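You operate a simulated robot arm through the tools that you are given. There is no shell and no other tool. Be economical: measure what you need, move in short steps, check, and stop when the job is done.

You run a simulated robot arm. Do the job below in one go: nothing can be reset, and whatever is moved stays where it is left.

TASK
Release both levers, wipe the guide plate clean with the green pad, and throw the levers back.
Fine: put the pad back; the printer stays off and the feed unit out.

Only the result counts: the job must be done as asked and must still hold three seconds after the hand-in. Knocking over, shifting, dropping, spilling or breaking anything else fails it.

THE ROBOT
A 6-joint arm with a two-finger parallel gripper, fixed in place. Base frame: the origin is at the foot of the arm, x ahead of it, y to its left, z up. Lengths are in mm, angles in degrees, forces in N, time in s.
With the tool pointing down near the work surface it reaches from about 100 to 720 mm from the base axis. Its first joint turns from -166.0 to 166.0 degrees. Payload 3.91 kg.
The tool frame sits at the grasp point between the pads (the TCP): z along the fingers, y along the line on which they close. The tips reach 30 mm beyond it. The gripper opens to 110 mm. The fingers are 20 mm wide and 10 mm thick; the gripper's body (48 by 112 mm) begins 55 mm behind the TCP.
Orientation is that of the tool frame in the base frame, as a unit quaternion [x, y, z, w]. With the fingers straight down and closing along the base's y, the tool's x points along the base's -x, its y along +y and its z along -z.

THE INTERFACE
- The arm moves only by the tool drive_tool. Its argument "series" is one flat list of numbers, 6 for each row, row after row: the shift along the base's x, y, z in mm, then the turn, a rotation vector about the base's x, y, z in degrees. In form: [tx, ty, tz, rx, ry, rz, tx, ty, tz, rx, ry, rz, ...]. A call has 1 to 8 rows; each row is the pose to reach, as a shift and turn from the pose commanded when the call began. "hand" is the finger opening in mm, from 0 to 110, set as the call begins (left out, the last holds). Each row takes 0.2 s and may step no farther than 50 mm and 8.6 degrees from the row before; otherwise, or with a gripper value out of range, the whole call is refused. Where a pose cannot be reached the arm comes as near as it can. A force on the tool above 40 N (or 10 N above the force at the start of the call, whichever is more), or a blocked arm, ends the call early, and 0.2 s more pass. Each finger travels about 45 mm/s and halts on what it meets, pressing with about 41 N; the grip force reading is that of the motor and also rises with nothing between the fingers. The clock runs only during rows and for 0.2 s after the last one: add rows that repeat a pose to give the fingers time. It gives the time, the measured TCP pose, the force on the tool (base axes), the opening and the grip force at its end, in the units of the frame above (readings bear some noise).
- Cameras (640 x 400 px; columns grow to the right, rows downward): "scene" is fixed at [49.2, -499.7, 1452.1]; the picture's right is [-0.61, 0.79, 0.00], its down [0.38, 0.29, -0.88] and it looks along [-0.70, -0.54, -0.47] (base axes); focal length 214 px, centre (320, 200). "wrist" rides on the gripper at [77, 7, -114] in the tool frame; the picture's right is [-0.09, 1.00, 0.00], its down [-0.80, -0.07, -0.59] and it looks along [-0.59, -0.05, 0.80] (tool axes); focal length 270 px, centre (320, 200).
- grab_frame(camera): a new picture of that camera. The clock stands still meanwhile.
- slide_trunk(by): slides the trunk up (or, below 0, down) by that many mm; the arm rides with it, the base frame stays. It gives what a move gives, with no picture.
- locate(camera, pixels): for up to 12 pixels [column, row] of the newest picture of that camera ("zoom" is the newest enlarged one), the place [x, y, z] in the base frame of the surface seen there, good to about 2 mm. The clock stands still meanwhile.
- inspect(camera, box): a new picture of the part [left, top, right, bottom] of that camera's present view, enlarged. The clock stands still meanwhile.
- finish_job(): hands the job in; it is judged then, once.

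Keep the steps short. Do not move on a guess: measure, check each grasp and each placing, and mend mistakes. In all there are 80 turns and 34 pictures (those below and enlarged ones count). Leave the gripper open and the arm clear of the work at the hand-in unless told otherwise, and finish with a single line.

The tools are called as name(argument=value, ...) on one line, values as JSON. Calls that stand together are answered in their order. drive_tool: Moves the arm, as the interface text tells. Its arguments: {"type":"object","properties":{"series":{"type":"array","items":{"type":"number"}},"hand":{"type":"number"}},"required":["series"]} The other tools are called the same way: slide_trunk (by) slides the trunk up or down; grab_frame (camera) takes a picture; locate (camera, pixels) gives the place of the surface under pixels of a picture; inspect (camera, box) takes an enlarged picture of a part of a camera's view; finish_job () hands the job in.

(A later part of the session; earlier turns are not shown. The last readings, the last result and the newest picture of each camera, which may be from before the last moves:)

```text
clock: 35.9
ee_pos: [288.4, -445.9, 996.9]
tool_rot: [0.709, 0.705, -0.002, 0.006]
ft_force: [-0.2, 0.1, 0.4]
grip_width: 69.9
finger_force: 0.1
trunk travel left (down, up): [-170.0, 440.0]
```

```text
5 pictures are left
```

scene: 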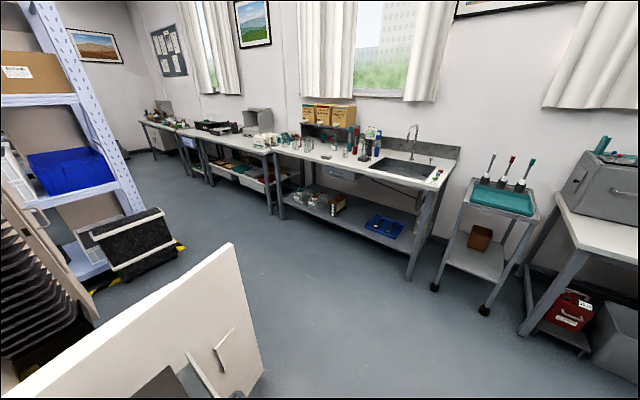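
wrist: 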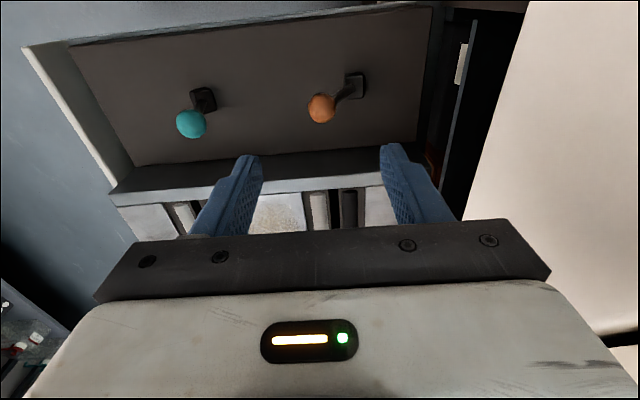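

locate(camera="wrist", pixels=[[189, 125], [203, 98], [322, 107], [356, 85], [366, 88], [430, 60], [470, 70], [500, 100], [468, 180], [520, 20], [410, 140], [420, 120]])

locate(camera="wrist", pixels=[[196, 113], [213, 98], [275, 215], [190, 215], [265, 205], [318, 212], [350, 208], [300, 225], [255, 225], [180, 210], [150, 225], [378, 210]])

```text
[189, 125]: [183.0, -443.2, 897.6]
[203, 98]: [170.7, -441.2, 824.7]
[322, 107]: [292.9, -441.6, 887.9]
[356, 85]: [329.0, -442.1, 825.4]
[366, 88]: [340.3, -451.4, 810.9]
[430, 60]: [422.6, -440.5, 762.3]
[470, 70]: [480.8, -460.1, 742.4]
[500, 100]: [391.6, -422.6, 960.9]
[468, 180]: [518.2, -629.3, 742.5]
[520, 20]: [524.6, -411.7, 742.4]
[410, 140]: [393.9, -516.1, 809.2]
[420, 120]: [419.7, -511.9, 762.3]
```

```text
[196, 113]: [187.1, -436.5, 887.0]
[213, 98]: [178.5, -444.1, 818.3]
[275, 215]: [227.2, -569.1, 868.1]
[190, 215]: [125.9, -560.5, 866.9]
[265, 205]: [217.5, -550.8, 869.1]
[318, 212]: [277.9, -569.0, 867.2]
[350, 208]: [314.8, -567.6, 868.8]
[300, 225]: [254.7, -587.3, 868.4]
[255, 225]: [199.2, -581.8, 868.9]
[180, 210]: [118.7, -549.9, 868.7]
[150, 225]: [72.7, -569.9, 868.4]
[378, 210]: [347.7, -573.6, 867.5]
```

The printer's front panel stands at x ≈ 391 above z ≈ 945, so I can't tilt the hand towards +x at the orange lever. Its boot is centred at x ≈ 329 (+x face ≈ 339) and its ball at x ≈ 294. I'll do the same squeeze with an upright hand. First I go down to TCP (308,−444,845), with the fingers at 70 around the boot and the ball.

drive_tool(series=[19.5, 1.5, -20, 0, 0, 0, 19.5, 1.5, -65, 0, 0, 0, 19.5, 1.5, -105, 0, 0, 0, 19.5, 1.5, -135, 0, 0, 0, 19.5, 1.5, -151, 0, 0, 0])

drive_tool(hand=54, series=[2, 0, 0, 0, 0, 0, 4, 0, 0, 0, 0, 0, 4, 0, 0, 0, 0, 0])

```text
clock: 37.1
ee_pos: [308.5, -442.4, 847.2]
tool_rot: [0.709, 0.705, -0.002, 0.006]
ft_force: [0.3, -0.6, 0.5]
grip_width: 70.3
finger_force: 0.0
trunk travel left (down, up): [-170.0, 440.0]
```

```text
clock: 37.9
ee_pos: [312.5, -443.6, 847.6]
tool_rot: [0.708, 0.706, -0.002, 0.005]
ft_force: [-2.2, -0.4, 1.3]
grip_width: 55.1
finger_force: 1.1
trunk travel left (down, up): [-170.0, 440.0]
```

Both fingers are just in contact (opening 55). I'll squeeze in small stages while the hand follows towards +x.

drive_tool(hand=42, series=[2, 0, 0, 0, 0, 0, 4, 0, 0, 0, 0, 0, 6, 0, 0, 0, 0, 0])

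```text
clock: 38.7
ee_pos: [318.2, -443.3, 846.8]
tool_rot: [0.709, 0.705, -0.002, 0.006]
ft_force: [-0.7, -0.6, 0.2]
grip_width: 42.1
finger_force: 0.1
trunk travel left (down, up): [-170.0, 440.0]
```

There's almost no force at 42 mm and the boot-side finger is still at x ≈ 339, so the lever is turning. I'll go on.

drive_tool(hand=34, series=[2, 0, 0, 0, 0, 0, 4, 0, 0, 0, 0, 0, 4, 0, 0, 0, 0, 0])

drive_tool(hand=27, series=[2, 0, 0, 0, 0, 0, 4, 0, 0, 0, 0, 0, 4, 0, 0, 0, 0, 0])

```text
clock: 39.5
ee_pos: [322.8, -442.7, 846.3]
tool_rot: [0.708, 0.706, -0.001, 0.006]
ft_force: [-0.2, 0.5, 0.3]
grip_width: 34.0
finger_force: 0.2
trunk travel left (down, up): [-170.0, 440.0]
```

```text
clock: 40.3
ee_pos: [327.6, -443.0, 846.1]
tool_rot: [0.708, 0.706, -0.003, 0.007]
ft_force: [0.6, 0.2, 0.1]
grip_width: 27.1
finger_force: 0.1
trunk travel left (down, up): [-170.0, 440.0]
```

The fingers are at 27 mm with no load, so the lever has been carried to about upright or has swung past. I'll open, rise and look.

drive_tool(hand=62, series=[0, 0, 0, 0, 0, 0, 0, 0, 0, 0, 0, 0, 0, 0, 0, 0, 0, 0, 0, 0, 40, 0, 0, 0, -10, 0, 85, 0, 0, 0, -45, 0, 118, 0, 0, 0, -75, 0, 150, 0, 0, 0])

grab_frame(camera="wrist")

```text
clock: 41.9
ee_pos: [252.0, -443.5, 997.6]
tool_rot: [0.709, 0.705, -0.002, 0.007]
ft_force: [0.7, -0.9, -0.2]
grip_width: 61.8
finger_force: 0.1
trunk travel left (down, up): [-170.0, 440.0]
```

```text
4 pictures are left
```

wrist: 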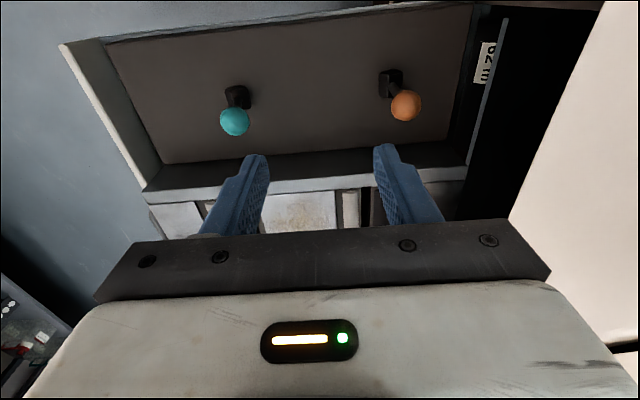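

locate(camera="wrist", pixels=[[235, 122], [237, 98], [248, 100], [404, 105], [390, 85], [402, 85], [106, 42], [290, 195], [290, 228], [335, 200], [268, 195], [250, 228]])

```text
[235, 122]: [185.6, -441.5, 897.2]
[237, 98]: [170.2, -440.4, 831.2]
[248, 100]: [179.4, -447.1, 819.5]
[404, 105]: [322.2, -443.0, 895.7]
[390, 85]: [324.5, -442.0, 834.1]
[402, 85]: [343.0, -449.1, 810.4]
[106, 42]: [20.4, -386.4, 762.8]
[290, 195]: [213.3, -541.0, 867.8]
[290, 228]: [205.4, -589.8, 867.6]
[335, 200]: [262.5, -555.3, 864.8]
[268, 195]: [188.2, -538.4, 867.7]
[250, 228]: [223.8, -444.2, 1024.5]
```

Now teal is about +11° from upright and orange about −2°, and both stay where they're put, so they hold by friction. I want to know whether +11° is teal's end stop. I'll squeeze teal again with the tilted hand and read the finger force, so I come in along the tilted tool axis.

drive_tool(hand=52, series=[-11, 0, -13, 0, 8, 0, -22, 0, -26, 0, 16, 0, -34, 0, -40, 0, 24, 0, -52, 0, -80, 0, 24, 0, -66, 0, -112, 0, 24, 0, -79, 0, -141, 0, 24, 0])

drive_tool(hand=38, series=[1, 0, 0, 0, 0, 0, 2, 0, 0, 0, 0, 0, 2, 0, 0, 0, 0, 0])

```text
clock: 43.3
ee_pos: [173.0, -444.4, 855.2]
tool_rot: [0.693, 0.691, -0.15, -0.14]
ft_force: [0.1, -0.2, -1.3]
grip_width: 52.0
finger_force: 0.0
trunk travel left (down, up): [-170.0, 440.0]
```

```text
clock: 44.1
ee_pos: [174.6, -443.4, 855.3]
tool_rot: [0.693, 0.691, -0.15, -0.141]
ft_force: [1.0, 1.0, -0.4]
grip_width: 37.9
finger_force: 0.2
trunk travel left (down, up): [-170.0, 440.0]
```

drive_tool(hand=30, series=[2, 0, -1, 0, 0, 0, 3.5, 0, -1.5, 0, 0, 0, 3.5, 0, -1.5, 0, 0, 0])

```text
clock: 44.9
ee_pos: [178.9, -444.4, 853.6]
tool_rot: [0.692, 0.692, -0.15, -0.141]
ft_force: [0.6, 0.2, -0.8]
grip_width: 29.9
finger_force: 0.1
trunk travel left (down, up): [-170.0, 440.0]
```

The ball moved further with no finger load, so +11° isn't the stop. I'll carry it on by tilting the hand about the braced tip to 38° and squeezing to about 26 mm, watching for the load that marks the real stop.

drive_tool(series=[2, 0, 0.5, 0, 3.5, 0, 4, 0, 0.8, 0, 7, 0, 6, 0, 0.8, 0, 10.5, 0, 8, 0, 0.8, 0, 14, 0])

drive_tool(hand=26, series=[1.6, 0, -1.2, 0, 0, 0, 1.6, 0, -1.2, 0, 0, 0])

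```text
clock: 45.9
ee_pos: [185.2, -445.1, 854.2]
tool_rot: [0.67, 0.668, -0.233, -0.225]
ft_force: [0.4, 0.8, -0.1]
grip_width: 30.1
finger_force: 0.1
trunk travel left (down, up): [-170.0, 440.0]
```

```text
clock: 46.5
ee_pos: [188.3, -444.3, 854.3]
tool_rot: [0.67, 0.669, -0.234, -0.223]
ft_force: [-2.8, 0.2, 4.6]
grip_width: 28.3
finger_force: 2.2
trunk travel left (down, up): [-170.0, 440.0]
```

drive_tool(series=[0, 0, 0, 0, 0, 0, 0, 0, 0, 0, 0, 0])

```text
clock: 47.1
ee_pos: [186.8, -444.2, 853.0]
tool_rot: [0.669, 0.67, -0.233, -0.224]
ft_force: [-1.8, 0.0, 4.6]
grip_width: 28.3
finger_force: 2.4
trunk travel left (down, up): [-170.0, 440.0]
```

drive_tool(hand=22, series=[0.5, 0, -0.5, 0, 0, 0, 1, 0, -1, 0, 0, 0, 1, 0, -1, 0, 0, 0])

```text
clock: 47.9
ee_pos: [188.4, -443.5, 853.1]
tool_rot: [0.669, 0.67, -0.233, -0.223]
ft_force: [-1.8, -1.6, 2.2]
grip_width: 23.6
finger_force: 36.3
trunk travel left (down, up): [-170.0, 440.0]
```

The grip is at the ball's own diameter now, so by geometry the lever is about 33° over, mirroring its start. I'll open and withdraw straight along the tool axis so nothing drags it.

drive_tool(hand=52, series=[0, 0, 0, 0, 0, 0, 0, 0, 0, 0, 0, 0, 0, 0, 0, 0, 0, 0, 20, 0, 26, 0, 0, 0, 43, 0, 56, 0, 0, 0, 67, 0, 87, 0, 0, 0, 67, 0, 125, 0, -8, 0, 67, 0, 150, 0, -16, 0])

```text
clock: 49.7
ee_pos: [256.4, -441.5, 1003.7]
tool_rot: [0.694, 0.695, -0.139, -0.126]
ft_force: [0.4, -0.5, 0.4]
grip_width: 52.0
finger_force: 0.2
trunk travel left (down, up): [-170.0, 440.0]
```

Now orange needs more room. I'll test whether the unit can be pulled further out: go down upright around the orange lever with the fingers at 70, and draw back against its boot's +x face.

drive_tool(hand=70, series=[20, 0, 0, 0, -7, 0, 40, 0, -3, 0, -14, 0, 56, -2, -7, 0, -21.6, 0, 56, -2, -45, 0, -21.6, 0, 56, -2, -90, 0, -21.6, 0, 56, -2, -130, 0, -21.6, 0, 56, -2, -157, 0, -21.6, 0])

drive_tool(series=[-5, 0, 0, 0, 0, 0, -10, 0, 0, 0, 0, 0, -13, 0, 0, 0, 0, 0, -16, 0, 0, 0, 0, 0])

```text
clock: 51.3
ee_pos: [310.5, -446.1, 845.1]
tool_rot: [0.708, 0.706, -0.004, 0.004]
ft_force: [-0.1, 0.0, -0.3]
grip_width: 69.8
finger_force: 0.1
trunk travel left (down, up): [-170.0, 440.0]
```

```text
clock: 52.3
ee_pos: [295.1, -446.0, 844.3]
tool_rot: [0.708, 0.706, -0.004, 0.004]
ft_force: [1.6, 0.1, 0.7]
grip_width: 71.0
finger_force: 1.2
trunk travel left (down, up): [-170.0, 440.0]
```

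The finger is at x ≈ 331, past where the boot's face was (339), at only 1.6 N. So the unit is not at a stop and slides out further. I'll keep drawing it out gently.

drive_tool(series=[-8, 0, 0, 0, 0, 0, -16, 0, 0, 0, 0, 0, -24, 0, 0, 0, 0, 0, -32, 0, 0, 0, 0, 0])

```text
clock: 53.0
ee_pos: [285.0, -444.8, 845.8]
tool_rot: [0.707, 0.707, -0.002, 0.01]
ft_force: [32.8, -9.0, -6.0]
grip_width: 86.5
finger_force: 16.6
trunk travel left (down, up): [-170.0, 440.0]
stopped in row 3: the force on the tool passed its limit (the readings are from after the stop); the commanded pose is now the measured one
```

The pull stopped at 33 N, so the out-stop is right there, with the orange boot's face at x ≈ 329. The unit is now fully out. The hand can't tilt over the printer front, so I'll use the unit's inertia: grip the orange ball, accelerate sharply +x so the lever turns, then slow down gently. First I clear the lever and turn the hand back.

drive_tool(hand=70, series=[10, 0, 0, 0, 0, 0, 14, 0, 40, 0, 0, 0, 14, 0, 85, 0, 0, 0, 14, 0, 130, 0, 0, 0, 14, 0, 150, 0, 0, 8, 14, 0, 150, 0, 0, 16, 14, 0, 150, 0, 0, 24, 14, 0, 150, 0, 0, 32])

drive_tool(hand=60, series=[0, 0, 0, 0, 0, 8.4, 0, 0, 0, 0, 0, 16.8, 0, 0, 0, 0, 0, 25.2, 0, 0, 0, 0, 0, 33.6, 0, 0, 0, 0, 0, 42, 0, 0, 0, 0, 0, 50, 0, 0, 0, 0, 0, 58])

grab_frame(camera="wrist")

```text
clock: 54.8
ee_pos: [294.7, -444.6, 997.0]
tool_rot: [0.484, 0.875, -0.001, 0.007]
ft_force: [0.0, 0.1, 1.1]
grip_width: 70.0
finger_force: 0.1
trunk travel left (down, up): [-170.0, 440.0]
```

```text
clock: 56.4
ee_pos: [293.9, -444.4, 995.2]
tool_rot: [0.0, 1.0, 0.003, 0.007]
ft_force: [0.5, -0.5, -0.7]
grip_width: 60.0
finger_force: 0.1
trunk travel left (down, up): [-170.0, 440.0]
```

```text
3 pictures are left
```

wrist: 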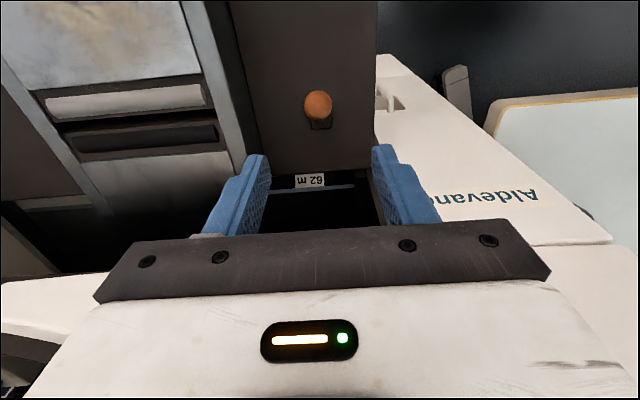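

locate(camera="wrist", pixels=[[318, 100], [318, 110], [320, 125], [313, 128], [330, 128], [120, 30], [100, 70], [30, 85], [205, 70], [190, 40], [150, 70], [320, 168]])

```text
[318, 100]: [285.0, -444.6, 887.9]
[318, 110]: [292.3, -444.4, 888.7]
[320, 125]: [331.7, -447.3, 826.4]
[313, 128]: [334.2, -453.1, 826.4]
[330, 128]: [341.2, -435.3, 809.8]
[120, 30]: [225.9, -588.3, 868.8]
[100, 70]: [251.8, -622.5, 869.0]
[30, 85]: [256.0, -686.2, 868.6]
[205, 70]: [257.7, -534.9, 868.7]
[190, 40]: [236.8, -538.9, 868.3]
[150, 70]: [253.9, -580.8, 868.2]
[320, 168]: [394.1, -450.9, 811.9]
```

So I misread that: the orange ball is back at x ≈ 292 with its boot unmoved at ≈ 327. My pull swung the lever back to its start at only ~1.6 N, and the 33 N was its end stop. So the lever turns easily once off its end position, and the unit was already fully out. I'll turn the hand again, squeeze orange off its end, and then push it over briskly.

drive_tool(hand=70, series=[0, 0, 0, 0, 0, -8.5, 0, 0, 0, 0, 0, -17, 0, 0, 0, 0, 0, -25.5, 0, 0, 0, 0, 0, -34, 0, 0, 0, 0, 0, -42.5, 0, 0, 0, 0, 0, -51, 0, 0, 0, 0, 0, -59.5, 0, 0, 0, 0, 0, -68])

drive_tool(series=[4, 0, 0, 0, 0, -8, 8, 0, 0, 0, 0, -16, 13, 1, 0, 0, 0, -22, 13, 1, -45, 0, 0, -22, 13, 1, -90, 0, 0, -22, 13, 1, -130, 0, 0, -22, 13, 1, -149, 0, 0, -22])

drive_tool(hand=54, series=[2, 0, 0, 0, 0, 0, 4, 0, 0, 0, 0, 0, 4, 0, 0, 0, 0, 0])

drive_tool(hand=42, series=[2, 0, 0, 0, 0, 0, 4, 0, 0, 0, 0, 0, 6, 0, 0, 0, 0, 0])

drive_tool(hand=34, series=[2, 0, 0, 0, 0, 0, 4, 0, 0, 0, 0, 0, 4, 0, 0, 0, 0, 0])

drive_tool(hand=27, series=[2, 0, 0, 0, 0, 0, 4, 0, 0, 0, 0, 0, 4, 0, 0, 0, 0, 0])

```text
clock: 58.2
ee_pos: [295.1, -443.8, 996.3]
tool_rot: [0.561, 0.828, -0.001, 0.007]
ft_force: [0.6, 0.1, 0.7]
grip_width: 70.1
finger_force: 0.1
trunk travel left (down, up): [-170.0, 440.0]
```

```text
clock: 59.8
ee_pos: [306.9, -443.7, 845.8]
tool_rot: [0.708, 0.706, -0.003, 0.006]
ft_force: [0.0, -0.8, 0.4]
grip_width: 69.8
finger_force: 0.0
trunk travel left (down, up): [-170.0, 440.0]
```

```text
clock: 60.6
ee_pos: [312.1, -443.8, 847.1]
tool_rot: [0.707, 0.707, -0.003, 0.007]
ft_force: [-1.6, 0.7, -0.9]
grip_width: 54.9
finger_force: 0.6
trunk travel left (down, up): [-170.0, 440.0]
```

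```text
clock: 61.4
ee_pos: [316.9, -444.2, 847.5]
tool_rot: [0.707, 0.707, -0.003, 0.007]
ft_force: [-0.2, -0.3, 0.0]
grip_width: 42.5
finger_force: 0.6
trunk travel left (down, up): [-170.0, 440.0]
```

```text
clock: 62.2
ee_pos: [319.5, -443.4, 846.5]
tool_rot: [0.708, 0.706, -0.004, 0.007]
ft_force: [0.2, 0.0, -0.2]
grip_width: 34.1
finger_force: 0.1
trunk travel left (down, up): [-170.0, 440.0]
```

```text
clock: 63.0
ee_pos: [325.1, -442.6, 846.4]
tool_rot: [0.708, 0.706, -0.003, 0.007]
ft_force: [0.0, -0.4, 0.9]
grip_width: 27.0
finger_force: 0.0
trunk travel left (down, up): [-170.0, 440.0]
```

The squeeze went as before, so orange should stand at about −2°. I'll open, rise over it, tilt the hand 8° away from the printer front, close the fingers and go down on the ball's −x side.

drive_tool(hand=56, series=[0, 0, 0, 0, 0, 0, 0, 0, 0, 0, 0, 0, 0, 0, 45, 0, 0, 0, 0, 0, 94, 0, 0, 0, -35, 0, 104, 0, -8, 0])

drive_tool(hand=0, series=[0, 0, 0, 0, 0, 0, 0, 0, 0, 0, 0, 0, 0, 0, 0, 0, 0, 0, 0, 0, -40, 0, 0, 0, 0, 0, -80, 0, 0, 0])

```text
clock: 64.2
ee_pos: [288.7, -441.8, 950.4]
tool_rot: [0.706, 0.705, 0.046, 0.056]
ft_force: [0.7, -0.8, 0.2]
grip_width: 56.1
finger_force: 0.1
trunk travel left (down, up): [-170.0, 440.0]
```

```text
clock: 65.4
ee_pos: [289.5, -443.4, 871.0]
tool_rot: [0.706, 0.705, 0.045, 0.056]
ft_force: [-0.2, 0.0, 0.4]
grip_width: 0.2
finger_force: 37.5
trunk travel left (down, up): [-170.0, 440.0]
```

The closed fingers are just left of the ball. Now a brisk push of 48 mm towards +x, then a small step back.

drive_tool(series=[48, 0, 0, 0, 0, 0, 30, 0, 0, 0, 0, 0, 5, 0, 0, 0, 0, 0])

drive_tool(series=[-15, 0, 45, 0, 0, 0, -35, 0, 90, 0, 0, 0, -45, 0, 130, 0, 8, 0])

grab_frame(camera="wrist")

```text
clock: 66.2
ee_pos: [297.1, -442.3, 870.9]
tool_rot: [0.706, 0.705, 0.047, 0.056]
ft_force: [-0.1, 0.1, 0.1]
grip_width: 0.1
finger_force: 37.6
trunk travel left (down, up): [-170.0, 440.0]
```

```text
clock: 67.0
ee_pos: [249.8, -444.7, 1001.1]
tool_rot: [0.708, 0.706, -0.003, 0.006]
ft_force: [-0.3, -0.2, 0.7]
grip_width: 0.1
finger_force: 37.7
trunk travel left (down, up): [-170.0, 440.0]
```

```text
2 pictures are left
```

wrist: 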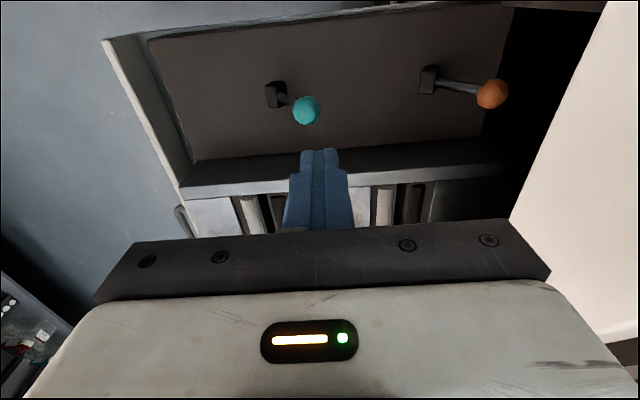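

Both levers now lean towards +x: teal at (306,110) with its boot at (275,93), orange at (492,94) with its boot at (429,78). I'll measure them, the unit and the plate.

locate(camera="wrist", pixels=[[306, 110], [275, 92], [286, 98], [492, 94], [429, 78], [440, 82], [148, 40], [200, 158], [260, 215], [365, 215], [385, 205], [247, 212]])

locate(camera="wrist", pixels=[[189, 205], [230, 200], [235, 225], [275, 200], [285, 200], [352, 190], [372, 190], [398, 190], [425, 190], [480, 190], [200, 230], [350, 175]])

```text
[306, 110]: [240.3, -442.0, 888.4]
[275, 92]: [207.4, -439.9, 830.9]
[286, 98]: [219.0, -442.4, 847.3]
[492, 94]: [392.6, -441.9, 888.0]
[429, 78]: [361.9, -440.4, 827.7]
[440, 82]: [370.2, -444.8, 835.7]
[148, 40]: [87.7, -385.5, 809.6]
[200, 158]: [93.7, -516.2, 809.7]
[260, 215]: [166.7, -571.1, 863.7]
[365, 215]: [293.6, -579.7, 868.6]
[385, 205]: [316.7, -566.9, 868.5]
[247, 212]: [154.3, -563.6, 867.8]
```

```text
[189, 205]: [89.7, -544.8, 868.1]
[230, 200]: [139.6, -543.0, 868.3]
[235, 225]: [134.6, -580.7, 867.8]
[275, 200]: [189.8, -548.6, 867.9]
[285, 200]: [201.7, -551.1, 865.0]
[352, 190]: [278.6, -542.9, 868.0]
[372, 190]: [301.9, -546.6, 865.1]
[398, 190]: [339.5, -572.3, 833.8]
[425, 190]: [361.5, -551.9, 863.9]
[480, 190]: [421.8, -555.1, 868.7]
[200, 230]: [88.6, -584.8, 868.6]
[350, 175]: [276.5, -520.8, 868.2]
```

Both levers are over: teal about +31°, orange about +33°. The unit moved about 37 mm in, but I'll draw it out again when I throw the levers back. The stained plate now spans x 205–277 and about y −690 to −540, at z 868.5. Now for the pad: trunk up 380, then over the deck with the hand turned as it is, so it grips the pad's 38 mm side.

slide_trunk(by=380)

drive_tool(hand=76, series=[48, -1, 0, 0, 0, 0, 96, -2, 0, 0, 0, 0, 144, -3, 0, 0, 0, 0, 192, -4, 0, 0, 0, 0, 240, -5, 0, 0, 0, 0, 247, -5.5, 0, 0, 0, 0])

```text
clock: 70.7
ee_pos: [249.5, -441.8, 1380.5]
tool_rot: [0.708, 0.706, -0.003, 0.007]
ft_force: [-0.6, -0.3, 1.1]
grip_width: 0.0
finger_force: 37.6
trunk travel left (down, up): [-550.0, 60.0]
```

```text
clock: 72.1
ee_pos: [495.1, -443.7, 1379.4]
tool_rot: [0.708, 0.706, -0.004, 0.008]
ft_force: [0.4, 0.6, -0.2]
grip_width: 76.1
finger_force: 0.2
out of reach, approached as far as the arm can: row 6
trunk travel left (down, up): [-550.0, 60.0]
```

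That's just short of reach at this height. I'll lower first, then correct to (497,−450).

drive_tool(series=[0, 0, -30, 0, 0, 0, 0, -3, -55, 0, 0, 0, 1.5, -5.5, -65, 0, 0, 0, 1.5, -5.5, -65, 0, 0, 0])

```text
clock: 73.1
ee_pos: [498.8, -451.7, 1313.2]
tool_rot: [0.708, 0.707, -0.003, 0.006]
ft_force: [0.3, -0.3, 0.1]
grip_width: 76.2
finger_force: 0.0
trunk travel left (down, up): [-550.0, 60.0]
```

At (499,−452). I'll lower the last 18 mm and close on the grip block.

drive_tool(series=[-1, 1, -10, 0, 0, 0, -1, 1, -18, 0, 0, 0])

drive_tool(hand=32, series=[0, 0, 0, 0, 0, 0, 0, 0, 0, 0, 0, 0, 0, 0, 0, 0, 0, 0, 0, 0, 0, 0, 0, 0])

```text
clock: 73.7
ee_pos: [495.8, -451.6, 1293.7]
tool_rot: [0.707, 0.707, -0.002, 0.005]
ft_force: [0.1, 0.0, 0.4]
grip_width: 75.9
finger_force: 0.1
trunk travel left (down, up): [-550.0, 60.0]
```

```text
clock: 74.7
ee_pos: [496.0, -450.8, 1295.5]
tool_rot: [0.708, 0.706, -0.002, 0.006]
ft_force: [-0.3, -0.7, -0.7]
grip_width: 32.0
finger_force: 0.0
trunk travel left (down, up): [-550.0, 60.0]
```

It reached 32 mm with no load, so the block is narrower than I thought. I'll close further and watch.

drive_tool(hand=20, series=[0, 0, 0, 0, 0, 0, 0, 0, 0, 0, 0, 0, 0, 0, 0, 0, 0, 0])

```text
clock: 75.5
ee_pos: [494.8, -450.9, 1294.2]
tool_rot: [0.707, 0.707, -0.003, 0.007]
ft_force: [-0.6, 0.0, 0.0]
grip_width: 20.1
finger_force: 0.0
trunk travel left (down, up): [-550.0, 60.0]
```

Still nothing between the fingers. I need a look.

grab_frame(camera="wrist")

```text
1 pictures are left
```

wrist: 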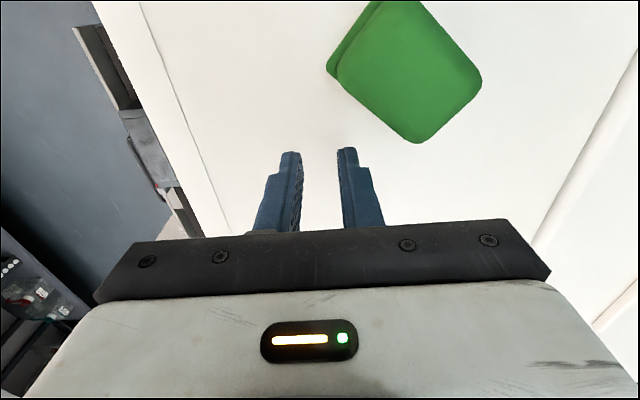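

The pad has moved: it now lies turned by about 40° and further to +y, at (410,70) in the picture. I'll measure its present place precisely.

locate(camera="wrist", pixels=[[408, 70], [340, 72], [418, 142], [481, 80], [415, 8], [378, 8], [375, 100], [450, 110], [450, 45], [370, 40], [330, 68], [350, 130]])

locate(camera="wrist", pixels=[[400, 3], [360, 30], [350, 60], [385, 118], [430, 130], [465, 100], [440, 30], [425, 15], [470, 68], [345, 50], [330, 75], [365, 95]])

```text
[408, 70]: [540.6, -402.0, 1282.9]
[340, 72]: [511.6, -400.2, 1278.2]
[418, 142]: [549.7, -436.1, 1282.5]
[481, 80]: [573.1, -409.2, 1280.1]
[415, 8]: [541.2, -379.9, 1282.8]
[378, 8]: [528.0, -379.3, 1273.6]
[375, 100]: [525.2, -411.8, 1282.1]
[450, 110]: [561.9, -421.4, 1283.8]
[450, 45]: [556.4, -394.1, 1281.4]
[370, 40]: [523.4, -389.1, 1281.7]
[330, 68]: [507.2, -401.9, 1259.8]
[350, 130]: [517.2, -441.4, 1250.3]
```

```text
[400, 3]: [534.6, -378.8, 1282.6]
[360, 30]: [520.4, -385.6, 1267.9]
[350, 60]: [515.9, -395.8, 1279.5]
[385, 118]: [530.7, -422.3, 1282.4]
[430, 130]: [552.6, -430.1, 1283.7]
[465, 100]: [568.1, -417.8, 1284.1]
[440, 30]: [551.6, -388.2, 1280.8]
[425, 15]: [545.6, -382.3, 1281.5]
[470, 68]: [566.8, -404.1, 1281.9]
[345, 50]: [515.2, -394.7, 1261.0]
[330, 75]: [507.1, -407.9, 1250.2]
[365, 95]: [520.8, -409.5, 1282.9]
```

The pad's block is now centred at (543,−405.5), with its long side at −43°. I'll rise clear, open, turn the hand +48° so it closes across the short side, and move over it at a low height where reach is fine.

drive_tool(series=[0, 0, 20, 0, 0, 0, 0, 0, 36, 0, 0, 0])

drive_tool(hand=76, series=[0, 0, 0, 0, 0, 8, 0, 0, 0, 0, 0, 16, 0, 0, 0, 0, 0, 24, 0, 0, 0, 0, 0, 32, 12, 11, 0, 0, 0, 40, 24, 22, 0, 0, 0, 48, 47.5, 45.5, 0, 0, 0, 48, 47.5, 45.5, 0, 0, 0, 48])

```text
clock: 76.1
ee_pos: [495.4, -450.1, 1331.2]
tool_rot: [0.708, 0.706, -0.003, 0.007]
ft_force: [0.6, 1.1, -0.9]
grip_width: 19.9
finger_force: 0.0
trunk travel left (down, up): [-550.0, 60.0]
```

```text
clock: 77.9
ee_pos: [540.6, -404.4, 1330.0]
tool_rot: [0.36, 0.933, 0.0, 0.008]
ft_force: [0.5, -0.2, 0.1]
grip_width: 75.9
finger_force: 0.1
trunk travel left (down, up): [-550.0, 60.0]
```

At (541,−404), turned correctly. Now I'll lower to 1295 in two steps and close.

drive_tool(series=[1, -0.5, -18, 0, 0, 0, 2, -1, -35, 0, 0, 0, 2, -1, -35, 0, 0, 0])

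drive_tool(hand=44, series=[0, 0, 0, 0, 0, 0, 0, 0, 0, 0, 0, 0, 0, 0, 0, 0, 0, 0])

drive_tool(hand=30, series=[0, 0, 0, 0, 0, 0, 0, 0, 0, 0, 0, 0, 0, 0, 0, 0, 0, 0])

```text
clock: 78.7
ee_pos: [543.2, -405.0, 1296.9]
tool_rot: [0.359, 0.933, 0.0, 0.007]
ft_force: [0.3, 0.5, -0.1]
grip_width: 76.1
finger_force: 0.1
trunk travel left (down, up): [-550.0, 60.0]
```

```text
clock: 79.5
ee_pos: [544.7, -405.3, 1297.6]
tool_rot: [0.359, 0.933, 0.0, 0.008]
ft_force: [0.2, -0.3, 0.9]
grip_width: 44.0
finger_force: 0.2
trunk travel left (down, up): [-550.0, 60.0]
```

```text
clock: 80.3
ee_pos: [544.8, -405.5, 1295.6]
tool_rot: [0.359, 0.933, 0.0, 0.007]
ft_force: [-0.8, -0.1, 0.2]
grip_width: 42.6
finger_force: 40.4
trunk travel left (down, up): [-550.0, 60.0]
```

The grip holds at 42.6 mm with 40 N. I'll lift gently, check, then draw back over the feed unit while turning the hand back 48°.

drive_tool(series=[0, 0, 10, 0, 0, 0, 0, 0, 25, 0, 0, 0, 0, 0, 30, 0, 0, 0])

drive_tool(series=[-30, -4, 4, 0, 0, -8, -70, -9, 10, 0, 0, -16, -112, -15, 20, 0, 0, -24, -155, -20, 30, 0, 0, -32, -198, -26, 40, 0, 0, -40, -240, -32, 50, 0, 0, -48, -283, -38, 50, 0, 0, -48, -295, -40, 50, 0, 0, -48])

slide_trunk(by=-380)

```text
clock: 81.1
ee_pos: [543.8, -405.6, 1325.8]
tool_rot: [0.359, 0.933, 0.0, 0.007]
ft_force: [-0.4, 0.3, 0.7]
grip_width: 30.3
finger_force: 0.0
trunk travel left (down, up): [-550.0, 60.0]
```

```text
clock: 82.9
ee_pos: [249.6, -445.3, 1376.2]
tool_rot: [0.708, 0.706, -0.003, 0.006]
ft_force: [0.2, 0.1, 0.4]
grip_width: 29.9
finger_force: 0.0
trunk travel left (down, up): [-550.0, 60.0]
```

```text
clock: 86.5
ee_pos: [249.2, -446.3, 997.4]
tool_rot: [0.707, 0.707, -0.003, 0.007]
ft_force: [-0.5, 0.8, -0.3]
grip_width: 29.6
finger_force: 0.1
trunk travel left (down, up): [-170.0, 440.0]
```

The pad slipped out when I lifted: the opening fell to 30 mm and I had carried on. The grip was too high on the block. I'll go back up, open wide, and use the last picture from a good spot above the pad.

slide_trunk(by=380)

drive_tool(hand=96, series=[44, 12, -6, 0, 0, 0, 88, 24, -12, 0, 0, 0, 132, 36, -18, 0, 0, 0, 176, 47, -25, 0, 0, 0, 221, 59, -32, 0, 0, 0, 265, 71, -40, 0, 0, 0, 265, 71, -40, 0, 0, 0])

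grab_frame(camera="wrist")

```text
clock: 90.2
ee_pos: [248.7, -445.7, 1377.7]
tool_rot: [0.708, 0.706, -0.003, 0.007]
ft_force: [0.5, -0.4, -0.5]
grip_width: 30.1
finger_force: 0.0
trunk travel left (down, up): [-550.0, 60.0]
```

```text
clock: 91.8
ee_pos: [512.6, -375.6, 1337.8]
tool_rot: [0.708, 0.706, -0.003, 0.006]
ft_force: [0.0, -0.3, -0.1]
grip_width: 96.4
finger_force: 0.1
trunk travel left (down, up): [-550.0, 60.0]
```

```text
0 pictures are left
```

wrist: 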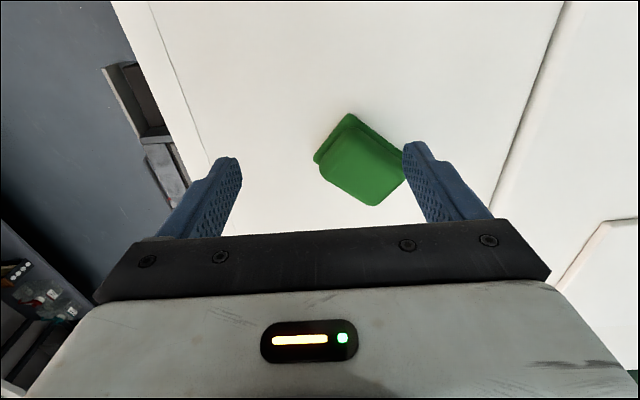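

The pad lies upright at (362,160). I'll measure its outline.

locate(camera="wrist", pixels=[[362, 165], [373, 203], [404, 181], [322, 171], [352, 130], [315, 158], [348, 114], [403, 150], [335, 188], [390, 193], [385, 155], [340, 150]])

locate(camera="wrist", pixels=[[350, 195], [360, 199], [318, 162], [332, 135], [341, 122], [365, 120], [385, 135], [345, 142], [328, 162], [330, 150], [375, 145], [395, 165]])

```text
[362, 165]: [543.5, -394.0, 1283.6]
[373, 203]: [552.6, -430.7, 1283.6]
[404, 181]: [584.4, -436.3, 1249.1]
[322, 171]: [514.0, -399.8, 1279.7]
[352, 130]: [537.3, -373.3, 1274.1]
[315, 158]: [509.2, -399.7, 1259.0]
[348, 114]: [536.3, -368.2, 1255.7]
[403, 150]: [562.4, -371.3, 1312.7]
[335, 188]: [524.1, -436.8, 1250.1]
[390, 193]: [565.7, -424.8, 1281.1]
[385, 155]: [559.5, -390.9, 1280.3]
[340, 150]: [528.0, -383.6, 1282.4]
```

```text
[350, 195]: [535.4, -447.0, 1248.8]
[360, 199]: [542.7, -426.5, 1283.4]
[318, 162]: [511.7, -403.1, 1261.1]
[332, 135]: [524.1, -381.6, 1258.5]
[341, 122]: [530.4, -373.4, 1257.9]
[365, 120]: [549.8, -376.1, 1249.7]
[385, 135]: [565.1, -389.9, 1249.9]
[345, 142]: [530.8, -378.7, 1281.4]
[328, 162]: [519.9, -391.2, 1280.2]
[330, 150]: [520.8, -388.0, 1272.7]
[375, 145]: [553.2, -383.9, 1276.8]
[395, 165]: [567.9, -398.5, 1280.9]
```

The pad's centre is (544.4,−403.9), with its short side at 49°. I'll turn the hand, go down so the tips reach z ≈ 1253, beside the base as well as the block, close, and then lift in two small steps, reading the opening each time.

drive_tool(hand=80, series=[5, -4, -2, 0, 0, 8.2, 10, -9, -4, 0, 0, 16.4, 16, -14, -6, 0, 0, 24.6, 21, -19, -8, 0, 0, 32.8, 27, -24, -8, 0, 0, 41, 31.8, -28.3, -8, 0, 0, 49, 31.8, -28.3, -8, 0, 0, 49])

drive_tool(series=[0, 0, -20, 0, 0, 0, 0, 0, -36, 0, 0, 0, 0, 0, -46, 0, 0, 0, 0, 0, -46, 0, 0, 0])

drive_tool(hand=30, series=[0, 0, 0, 0, 0, 0, 0, 0, 0, 0, 0, 0, 0, 0, 0, 0, 0, 0, 0, 0, 0, 0, 0, 0, 0, 0, 0, 0, 0, 0])

drive_tool(series=[0, 0, 3, 0, 0, 0, 0, 0, 6, 0, 0, 0])

drive_tool(series=[0, 0, 6, 0, 0, 0, 0, 0, 14, 0, 0, 0, 0, 0, 24, 0, 0, 0])

```text
clock: 93.4
ee_pos: [546.3, -403.6, 1328.5]
tool_rot: [0.35, 0.937, 0.0, 0.007]
ft_force: [-0.6, 0.0, 0.0]
grip_width: 79.7
finger_force: 0.1
trunk travel left (down, up): [-550.0, 60.0]
```

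```text
clock: 94.4
ee_pos: [546.2, -402.9, 1283.8]
tool_rot: [0.351, 0.936, 0.0, 0.007]
ft_force: [-0.4, 0.7, 0.2]
grip_width: 80.1
finger_force: 0.0
trunk travel left (down, up): [-550.0, 60.0]
```

```text
clock: 95.6
ee_pos: [546.0, -403.6, 1283.0]
tool_rot: [0.351, 0.936, 0.0, 0.007]
ft_force: [0.6, 0.0, -0.5]
grip_width: 46.8
finger_force: 41.6
trunk travel left (down, up): [-550.0, 60.0]
```

```text
clock: 96.2
ee_pos: [545.0, -403.5, 1289.9]
tool_rot: [0.351, 0.936, 0.0, 0.008]
ft_force: [-0.9, 0.4, -0.4]
grip_width: 46.7
finger_force: 41.0
trunk travel left (down, up): [-550.0, 60.0]
```

```text
clock: 97.0
ee_pos: [546.3, -401.9, 1312.0]
tool_rot: [0.351, 0.936, 0.001, 0.008]
ft_force: [-0.4, 0.7, -1.4]
grip_width: 47.1
finger_force: 40.9
trunk travel left (down, up): [-550.0, 60.0]
5 turns are left
```

The pad is held firmly (47 mm, 41 N) and lifted. Its bottom is 33.7 mm below the TCP, so contact with the plate should come at TCP z ≈ 902. I'll carry it over the plate, press lightly and make the first strokes along y; y strokes don't slide the unit.

drive_tool(series=[-38, -5, 8, 0, 0, -8.2, -76, -10, 16, 0, 0, -16.4, -115, -16, 26, 0, 0, -24.6, -154, -21, 36, 0, 0, -32.8, -193, -26, 46, 0, 0, -41, -232, -32, 56, 0, 0, -49, -271, -37, 62, 0, 0, -49, -304, -42, 62, 0, 0, -49])

slide_trunk(by=-380)

drive_tool(series=[-5, -40, 0, 0, 0, 0, -10, -80, 0, 0, 0, 0, -13.5, -120, 0, 0, 0, 0, -13.5, -120, -40, 0, 0, 0, -13.5, -120, -75, 0, 0, 0, -13.5, -120, -88, 0, 0, 0])

drive_tool(series=[0, 0, -4, 0, 0, 0, 0, 0, -7.5, 0, 0, 0])

drive_tool(series=[0, -15, 0, 0, 0, 0, 0, -30, 0, 0, 0, 0, 0, -45, 0, 0, 0, 0, 0, -60, 0, 0, 0, 0, 0, -75, 0, 0, 0, 0, 0, -92, 0, 0, 0, 0])

drive_tool(series=[0, 15, 0, 0, 0, 0, 0, 30, 0, 0, 0, 0, 0, 45, 0, 0, 0, 0, 0, 60, 0, 0, 0, 0, 0, 75, 0, 0, 0, 0, 0, 92, 0, 0, 0, 0])

drive_tool(series=[0, 0, 15, 0, 0, 0])

```text
clock: 98.8
ee_pos: [242.3, -445.5, 1376.9]
tool_rot: [0.708, 0.706, -0.003, 0.007]
ft_force: [0.1, -0.4, 0.3]
grip_width: 46.4
finger_force: 40.7
trunk travel left (down, up): [-550.0, 60.0]
```

```text
clock: 102.5
ee_pos: [243.8, -446.8, 996.0]
tool_rot: [0.708, 0.707, -0.003, 0.007]
ft_force: [0.9, -0.4, -0.4]
grip_width: 46.6
finger_force: 40.8
trunk travel left (down, up): [-170.0, 440.0]
```

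```text
clock: 103.9
ee_pos: [231.0, -566.6, 908.0]
tool_rot: [0.707, 0.707, -0.003, 0.007]
ft_force: [-0.1, -0.4, -0.4]
grip_width: 46.7
finger_force: 40.7
trunk travel left (down, up): [-170.0, 440.0]
```

```text
clock: 104.5
ee_pos: [231.9, -566.3, 902.0]
tool_rot: [0.707, 0.707, -0.003, 0.006]
ft_force: [0.0, 0.1, -0.8]
grip_width: 46.7
finger_force: 41.4
trunk travel left (down, up): [-170.0, 440.0]
```

```text
clock: 105.9
ee_pos: [231.4, -657.7, 902.7]
tool_rot: [0.708, 0.706, -0.004, 0.007]
ft_force: [-0.5, 0.1, 0.3]
grip_width: 46.5
finger_force: 41.1
trunk travel left (down, up): [-170.0, 440.0]
```

```text
clock: 107.3
ee_pos: [229.8, -566.3, 900.8]
tool_rot: [0.707, 0.707, -0.003, 0.006]
ft_force: [-0.5, -0.2, 0.3]
grip_width: 46.9
finger_force: 40.9
trunk travel left (down, up): [-170.0, 440.0]
```

```text
clock: 107.7
ee_pos: [229.1, -567.1, 916.5]
tool_rot: [0.708, 0.706, -0.002, 0.007]
ft_force: [-0.4, -0.1, -1.2]
grip_width: 46.9
finger_force: 40.5
trunk travel left (down, up): [-170.0, 440.0]
4 turns are left
```

There was no contact at TCP z ≈ 901.5. I'll feel for the plate in small steps (the move stops itself on force), then wipe at light pressure along three lines in y, lifting between the lines.

drive_tool(series=[0, 0, -13, 0, 0, 0, 0, 0, -15.5, 0, 0, 0, 0, 0, -18, 0, 0, 0, 0, 0, -20.5, 0, 0, 0, 0, 0, -23, 0, 0, 0, 0, 0, -25.5, 0, 0, 0, 0, 0, -28, 0, 0, 0])

drive_tool(series=[0, -15, -1.2, 0, 0, 0, 0, -30, -1.2, 0, 0, 0, 0, -45, -1.2, 0, 0, 0, 0, -60, -1.2, 0, 0, 0, 0, -75, -1.2, 0, 0, 0, 0, -90, -1.2, 0, 0, 0])

drive_tool(series=[0, 15, 0, 0, 0, 0, 0, 30, 0, 0, 0, 0, 0, 45, 0, 0, 0, 0, 0, 60, 0, 0, 0, 0, 0, 75, 0, 0, 0, 0, 0, 90, 0, 0, 0, 0])

drive_tool(series=[0, 0, 6, 0, 0, 0, 24, 0, 6, 0, 0, 0, 24, 0, 0, 0, 0, 0])

drive_tool(series=[0, -15, 0, 0, 0, 0, 0, -30, 0, 0, 0, 0, 0, -45, 0, 0, 0, 0, 0, -60, 0, 0, 0, 0, 0, -75, 0, 0, 0, 0, 0, -90, 0, 0, 0, 0])

drive_tool(series=[0, 15, 0, 0, 0, 0, 0, 30, 0, 0, 0, 0, 0, 45, 0, 0, 0, 0, 0, 60, 0, 0, 0, 0, 0, 75, 0, 0, 0, 0, 0, 90, 0, 0, 0, 0])

drive_tool(series=[0, 0, 6, 0, 0, 0, -12, 0, 6, 0, 0, 0, -12, 0, 0, 0, 0, 0])

drive_tool(series=[0, -15, 0, 0, 0, 0, 0, -30, 0, 0, 0, 0, 0, -45, 0, 0, 0, 0, 0, -60, 0, 0, 0, 0, 0, -75, 0, 0, 0, 0, 0, -90, 0, 0, 0, 0])

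drive_tool(series=[0, 15, 0, 0, 0, 0, 0, 30, 0, 0, 0, 0, 0, 45, 0, 0, 0, 0, 0, 60, 0, 0, 0, 0, 0, 75, 0, 0, 0, 0, 0, 90, 0, 0, 0, 0])

drive_tool(series=[0, 0, 15, 0, 0, 0])

```text
clock: 108.9
ee_pos: [230.0, -566.1, 900.7]
tool_rot: [0.707, 0.707, -0.007, 0.013]
ft_force: [-1.9, -2.7, 13.3]
grip_width: 46.7
finger_force: 41.1
trunk travel left (down, up): [-170.0, 440.0]
stopped in row 6: the force on the tool passed its limit (the readings are from after the stop); the commanded pose is now the measured one
```

```text
clock: 110.3
ee_pos: [230.9, -654.2, 899.8]
tool_rot: [0.708, 0.706, -0.007, 0.013]
ft_force: [0.5, 7.7, 23.4]
grip_width: 47.0
finger_force: 41.2
trunk travel left (down, up): [-170.0, 440.0]
```

```text
clock: 111.8
ee_pos: [230.9, -570.4, 898.6]
tool_rot: [0.708, 0.706, -0.01, 0.018]
ft_force: [-2.8, -9.1, 7.0]
grip_width: 46.8
finger_force: 40.6
trunk travel left (down, up): [-170.0, 440.0]
stopped in row 6: the force on the tool passed its limit (the readings are from after the stop); the commanded pose is now the measured one
```

```text
clock: 112.6
ee_pos: [254.0, -567.7, 899.3]
tool_rot: [0.708, 0.706, -0.009, 0.016]
ft_force: [-0.8, -0.3, 1.4]
grip_width: 46.6
finger_force: 41.1
trunk travel left (down, up): [-170.0, 440.0]
```

```text
clock: 114.0
ee_pos: [255.1, -659.8, 898.7]
tool_rot: [0.708, 0.706, -0.009, 0.015]
ft_force: [0.7, 0.7, 2.8]
grip_width: 46.7
finger_force: 40.4
trunk travel left (down, up): [-170.0, 440.0]
```

```text
clock: 115.4
ee_pos: [255.2, -569.2, 900.5]
tool_rot: [0.708, 0.706, -0.009, 0.016]
ft_force: [0.5, 1.0, -1.1]
grip_width: 46.8
finger_force: 40.8
trunk travel left (down, up): [-170.0, 440.0]
```

```text
clock: 116.2
ee_pos: [242.2, -568.8, 899.4]
tool_rot: [0.708, 0.706, -0.009, 0.015]
ft_force: [-0.5, 0.1, 2.5]
grip_width: 46.8
finger_force: 41.1
trunk travel left (down, up): [-170.0, 440.0]
```

```text
clock: 117.6
ee_pos: [243.3, -657.6, 899.8]
tool_rot: [0.708, 0.706, -0.009, 0.016]
ft_force: [0.8, 0.0, 0.1]
grip_width: 46.6
finger_force: 41.4
trunk travel left (down, up): [-170.0, 440.0]
```

```text
clock: 119.0
ee_pos: [241.0, -568.6, 899.5]
tool_rot: [0.707, 0.707, -0.009, 0.016]
ft_force: [-0.7, -0.1, 7.8]
grip_width: 46.6
finger_force: 41.0
trunk travel left (down, up): [-170.0, 440.0]
```

```text
clock: 119.4
ee_pos: [241.6, -569.2, 911.6]
tool_rot: [0.708, 0.706, -0.009, 0.016]
ft_force: [0.3, 1.5, -0.2]
grip_width: 46.9
finger_force: 41.6
trunk travel left (down, up): [-170.0, 440.0]
3 turns are left
```

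Line one had good pressure (13–23 N), but lines two and three were very light. I'll go over all three again about 2 mm lower, keeping off the rail edge near y −540. Then I lift off, bring the pad back up and stop above its place on the deck.

drive_tool(series=[12, -4, -8, 0, 0, 0, 12, -4, -14, 0, 0, 0, 12, -4, -16.8, 0, 0, 0])

drive_tool(series=[0, -15, 0, 0, 0, 0, 0, -30, 0, 0, 0, 0, 0, -45, 0, 0, 0, 0, 0, -60, 0, 0, 0, 0, 0, -73, 0, 0, 0, 0, 0, -86, 0, 0, 0, 0])

drive_tool(series=[0, 15, 0, 0, 0, 0, 0, 30, 0, 0, 0, 0, 0, 45, 0, 0, 0, 0, 0, 60, 0, 0, 0, 0, 0, 73, 0, 0, 0, 0, 0, 86, 0, 0, 0, 0])

drive_tool(series=[0, 0, 6, 0, 0, 0, -12, 0, 6, 0, 0, 0, -12, 0, 0, 0, 0, 0])

drive_tool(series=[0, -15, 0, 0, 0, 0, 0, -30, 0, 0, 0, 0, 0, -45, 0, 0, 0, 0, 0, -60, 0, 0, 0, 0, 0, -73, 0, 0, 0, 0, 0, -86, 0, 0, 0, 0])

drive_tool(series=[0, 15, 0, 0, 0, 0, 0, 30, 0, 0, 0, 0, 0, 45, 0, 0, 0, 0, 0, 60, 0, 0, 0, 0, 0, 73, 0, 0, 0, 0, 0, 86, 0, 0, 0, 0])

drive_tool(series=[0, 0, 6, 0, 0, 0, -12, 0, 6, 0, 0, 0, -12, 0, 0, 0, 0, 0])

drive_tool(series=[0, -15, 0, 0, 0, 0, 0, -30, 0, 0, 0, 0, 0, -45, 0, 0, 0, 0, 0, -60, 0, 0, 0, 0, 0, -73, 0, 0, 0, 0, 0, -86, 0, 0, 0, 0])

drive_tool(series=[0, 15, 0, 0, 0, 0, 0, 30, 0, 0, 0, 0, 0, 45, 0, 0, 0, 0, 0, 60, 0, 0, 0, 0, 0, 73, 0, 0, 0, 0, 0, 86, 0, 0, 0, 0])

drive_tool(series=[0, 0, 45, 0, 0, 0, 0, 0, 88, 0, 0, 0, 5, 40, 95, 0, 0, 0, 10, 80, 98, 0, 0, 0, 14, 123, 98, 0, 0, 0])

slide_trunk(by=380)

drive_tool(series=[42, 0, -5, 0, 0, 0, 84, 0, -10, 0, 0, 0, 127, 0, -16, 0, 0, 0, 169, 0, -28, 0, 0, 0, 211, 0, -42, 0, 0, 0, 254, 0, -52, 0, 0, 0, 254, 0, -52, 0, 0, 0])

```text
clock: 120.2
ee_pos: [253.5, -571.9, 899.8]
tool_rot: [0.708, 0.706, -0.01, 0.017]
ft_force: [1.7, -3.6, 16.6]
grip_width: 46.7
finger_force: 41.0
trunk travel left (down, up): [-170.0, 440.0]
```

```text
clock: 121.6
ee_pos: [253.8, -657.9, 899.0]
tool_rot: [0.707, 0.707, -0.009, 0.016]
ft_force: [0.8, 3.1, 12.8]
grip_width: 46.6
finger_force: 41.0
trunk travel left (down, up): [-170.0, 440.0]
```

```text
clock: 123.0
ee_pos: [254.6, -572.4, 899.5]
tool_rot: [0.708, 0.706, -0.009, 0.017]
ft_force: [-0.2, -5.8, 20.8]
grip_width: 46.7
finger_force: 40.8
trunk travel left (down, up): [-170.0, 440.0]
```

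```text
clock: 123.8
ee_pos: [241.9, -572.1, 898.5]
tool_rot: [0.707, 0.707, -0.01, 0.016]
ft_force: [0.8, -1.4, 10.5]
grip_width: 46.9
finger_force: 41.3
trunk travel left (down, up): [-170.0, 440.0]
```

```text
clock: 125.2
ee_pos: [242.8, -657.8, 899.2]
tool_rot: [0.707, 0.707, -0.009, 0.017]
ft_force: [1.2, 4.7, 12.9]
grip_width: 46.9
finger_force: 41.0
trunk travel left (down, up): [-170.0, 440.0]
```

```text
clock: 126.6
ee_pos: [242.3, -571.9, 898.5]
tool_rot: [0.708, 0.706, -0.009, 0.016]
ft_force: [-0.3, -4.1, 14.6]
grip_width: 46.8
finger_force: 40.8
trunk travel left (down, up): [-170.0, 440.0]
```

```text
clock: 127.4
ee_pos: [231.2, -572.6, 898.7]
tool_rot: [0.708, 0.706, -0.008, 0.017]
ft_force: [1.8, -0.2, 7.6]
grip_width: 46.8
finger_force: 40.8
trunk travel left (down, up): [-170.0, 440.0]
```

```text
clock: 128.8
ee_pos: [230.1, -657.3, 899.2]
tool_rot: [0.708, 0.706, -0.01, 0.017]
ft_force: [0.7, 3.3, 12.0]
grip_width: 46.8
finger_force: 41.0
trunk travel left (down, up): [-170.0, 440.0]
```

```text
clock: 130.2
ee_pos: [230.6, -571.5, 899.4]
tool_rot: [0.707, 0.707, -0.008, 0.015]
ft_force: [-0.5, -3.3, 14.4]
grip_width: 46.5
finger_force: 40.9
trunk travel left (down, up): [-170.0, 440.0]
```

```text
clock: 131.4
ee_pos: [242.9, -447.9, 997.1]
tool_rot: [0.707, 0.707, -0.009, 0.015]
ft_force: [0.3, 0.1, 0.3]
grip_width: 46.6
finger_force: 41.1
trunk travel left (down, up): [-170.0, 440.0]
```

```text
clock: 135.0
ee_pos: [242.9, -446.8, 1376.5]
tool_rot: [0.707, 0.707, -0.009, 0.015]
ft_force: [-0.4, 0.4, -0.4]
grip_width: 46.6
finger_force: 40.8
trunk travel left (down, up): [-550.0, 60.0]
```

```text
clock: 136.6
ee_pos: [497.2, -448.8, 1326.6]
tool_rot: [0.707, 0.706, -0.009, 0.015]
ft_force: [-1.1, -0.3, -0.1]
grip_width: 46.8
finger_force: 40.7
trunk travel left (down, up): [-550.0, 60.0]
2 turns are left
```

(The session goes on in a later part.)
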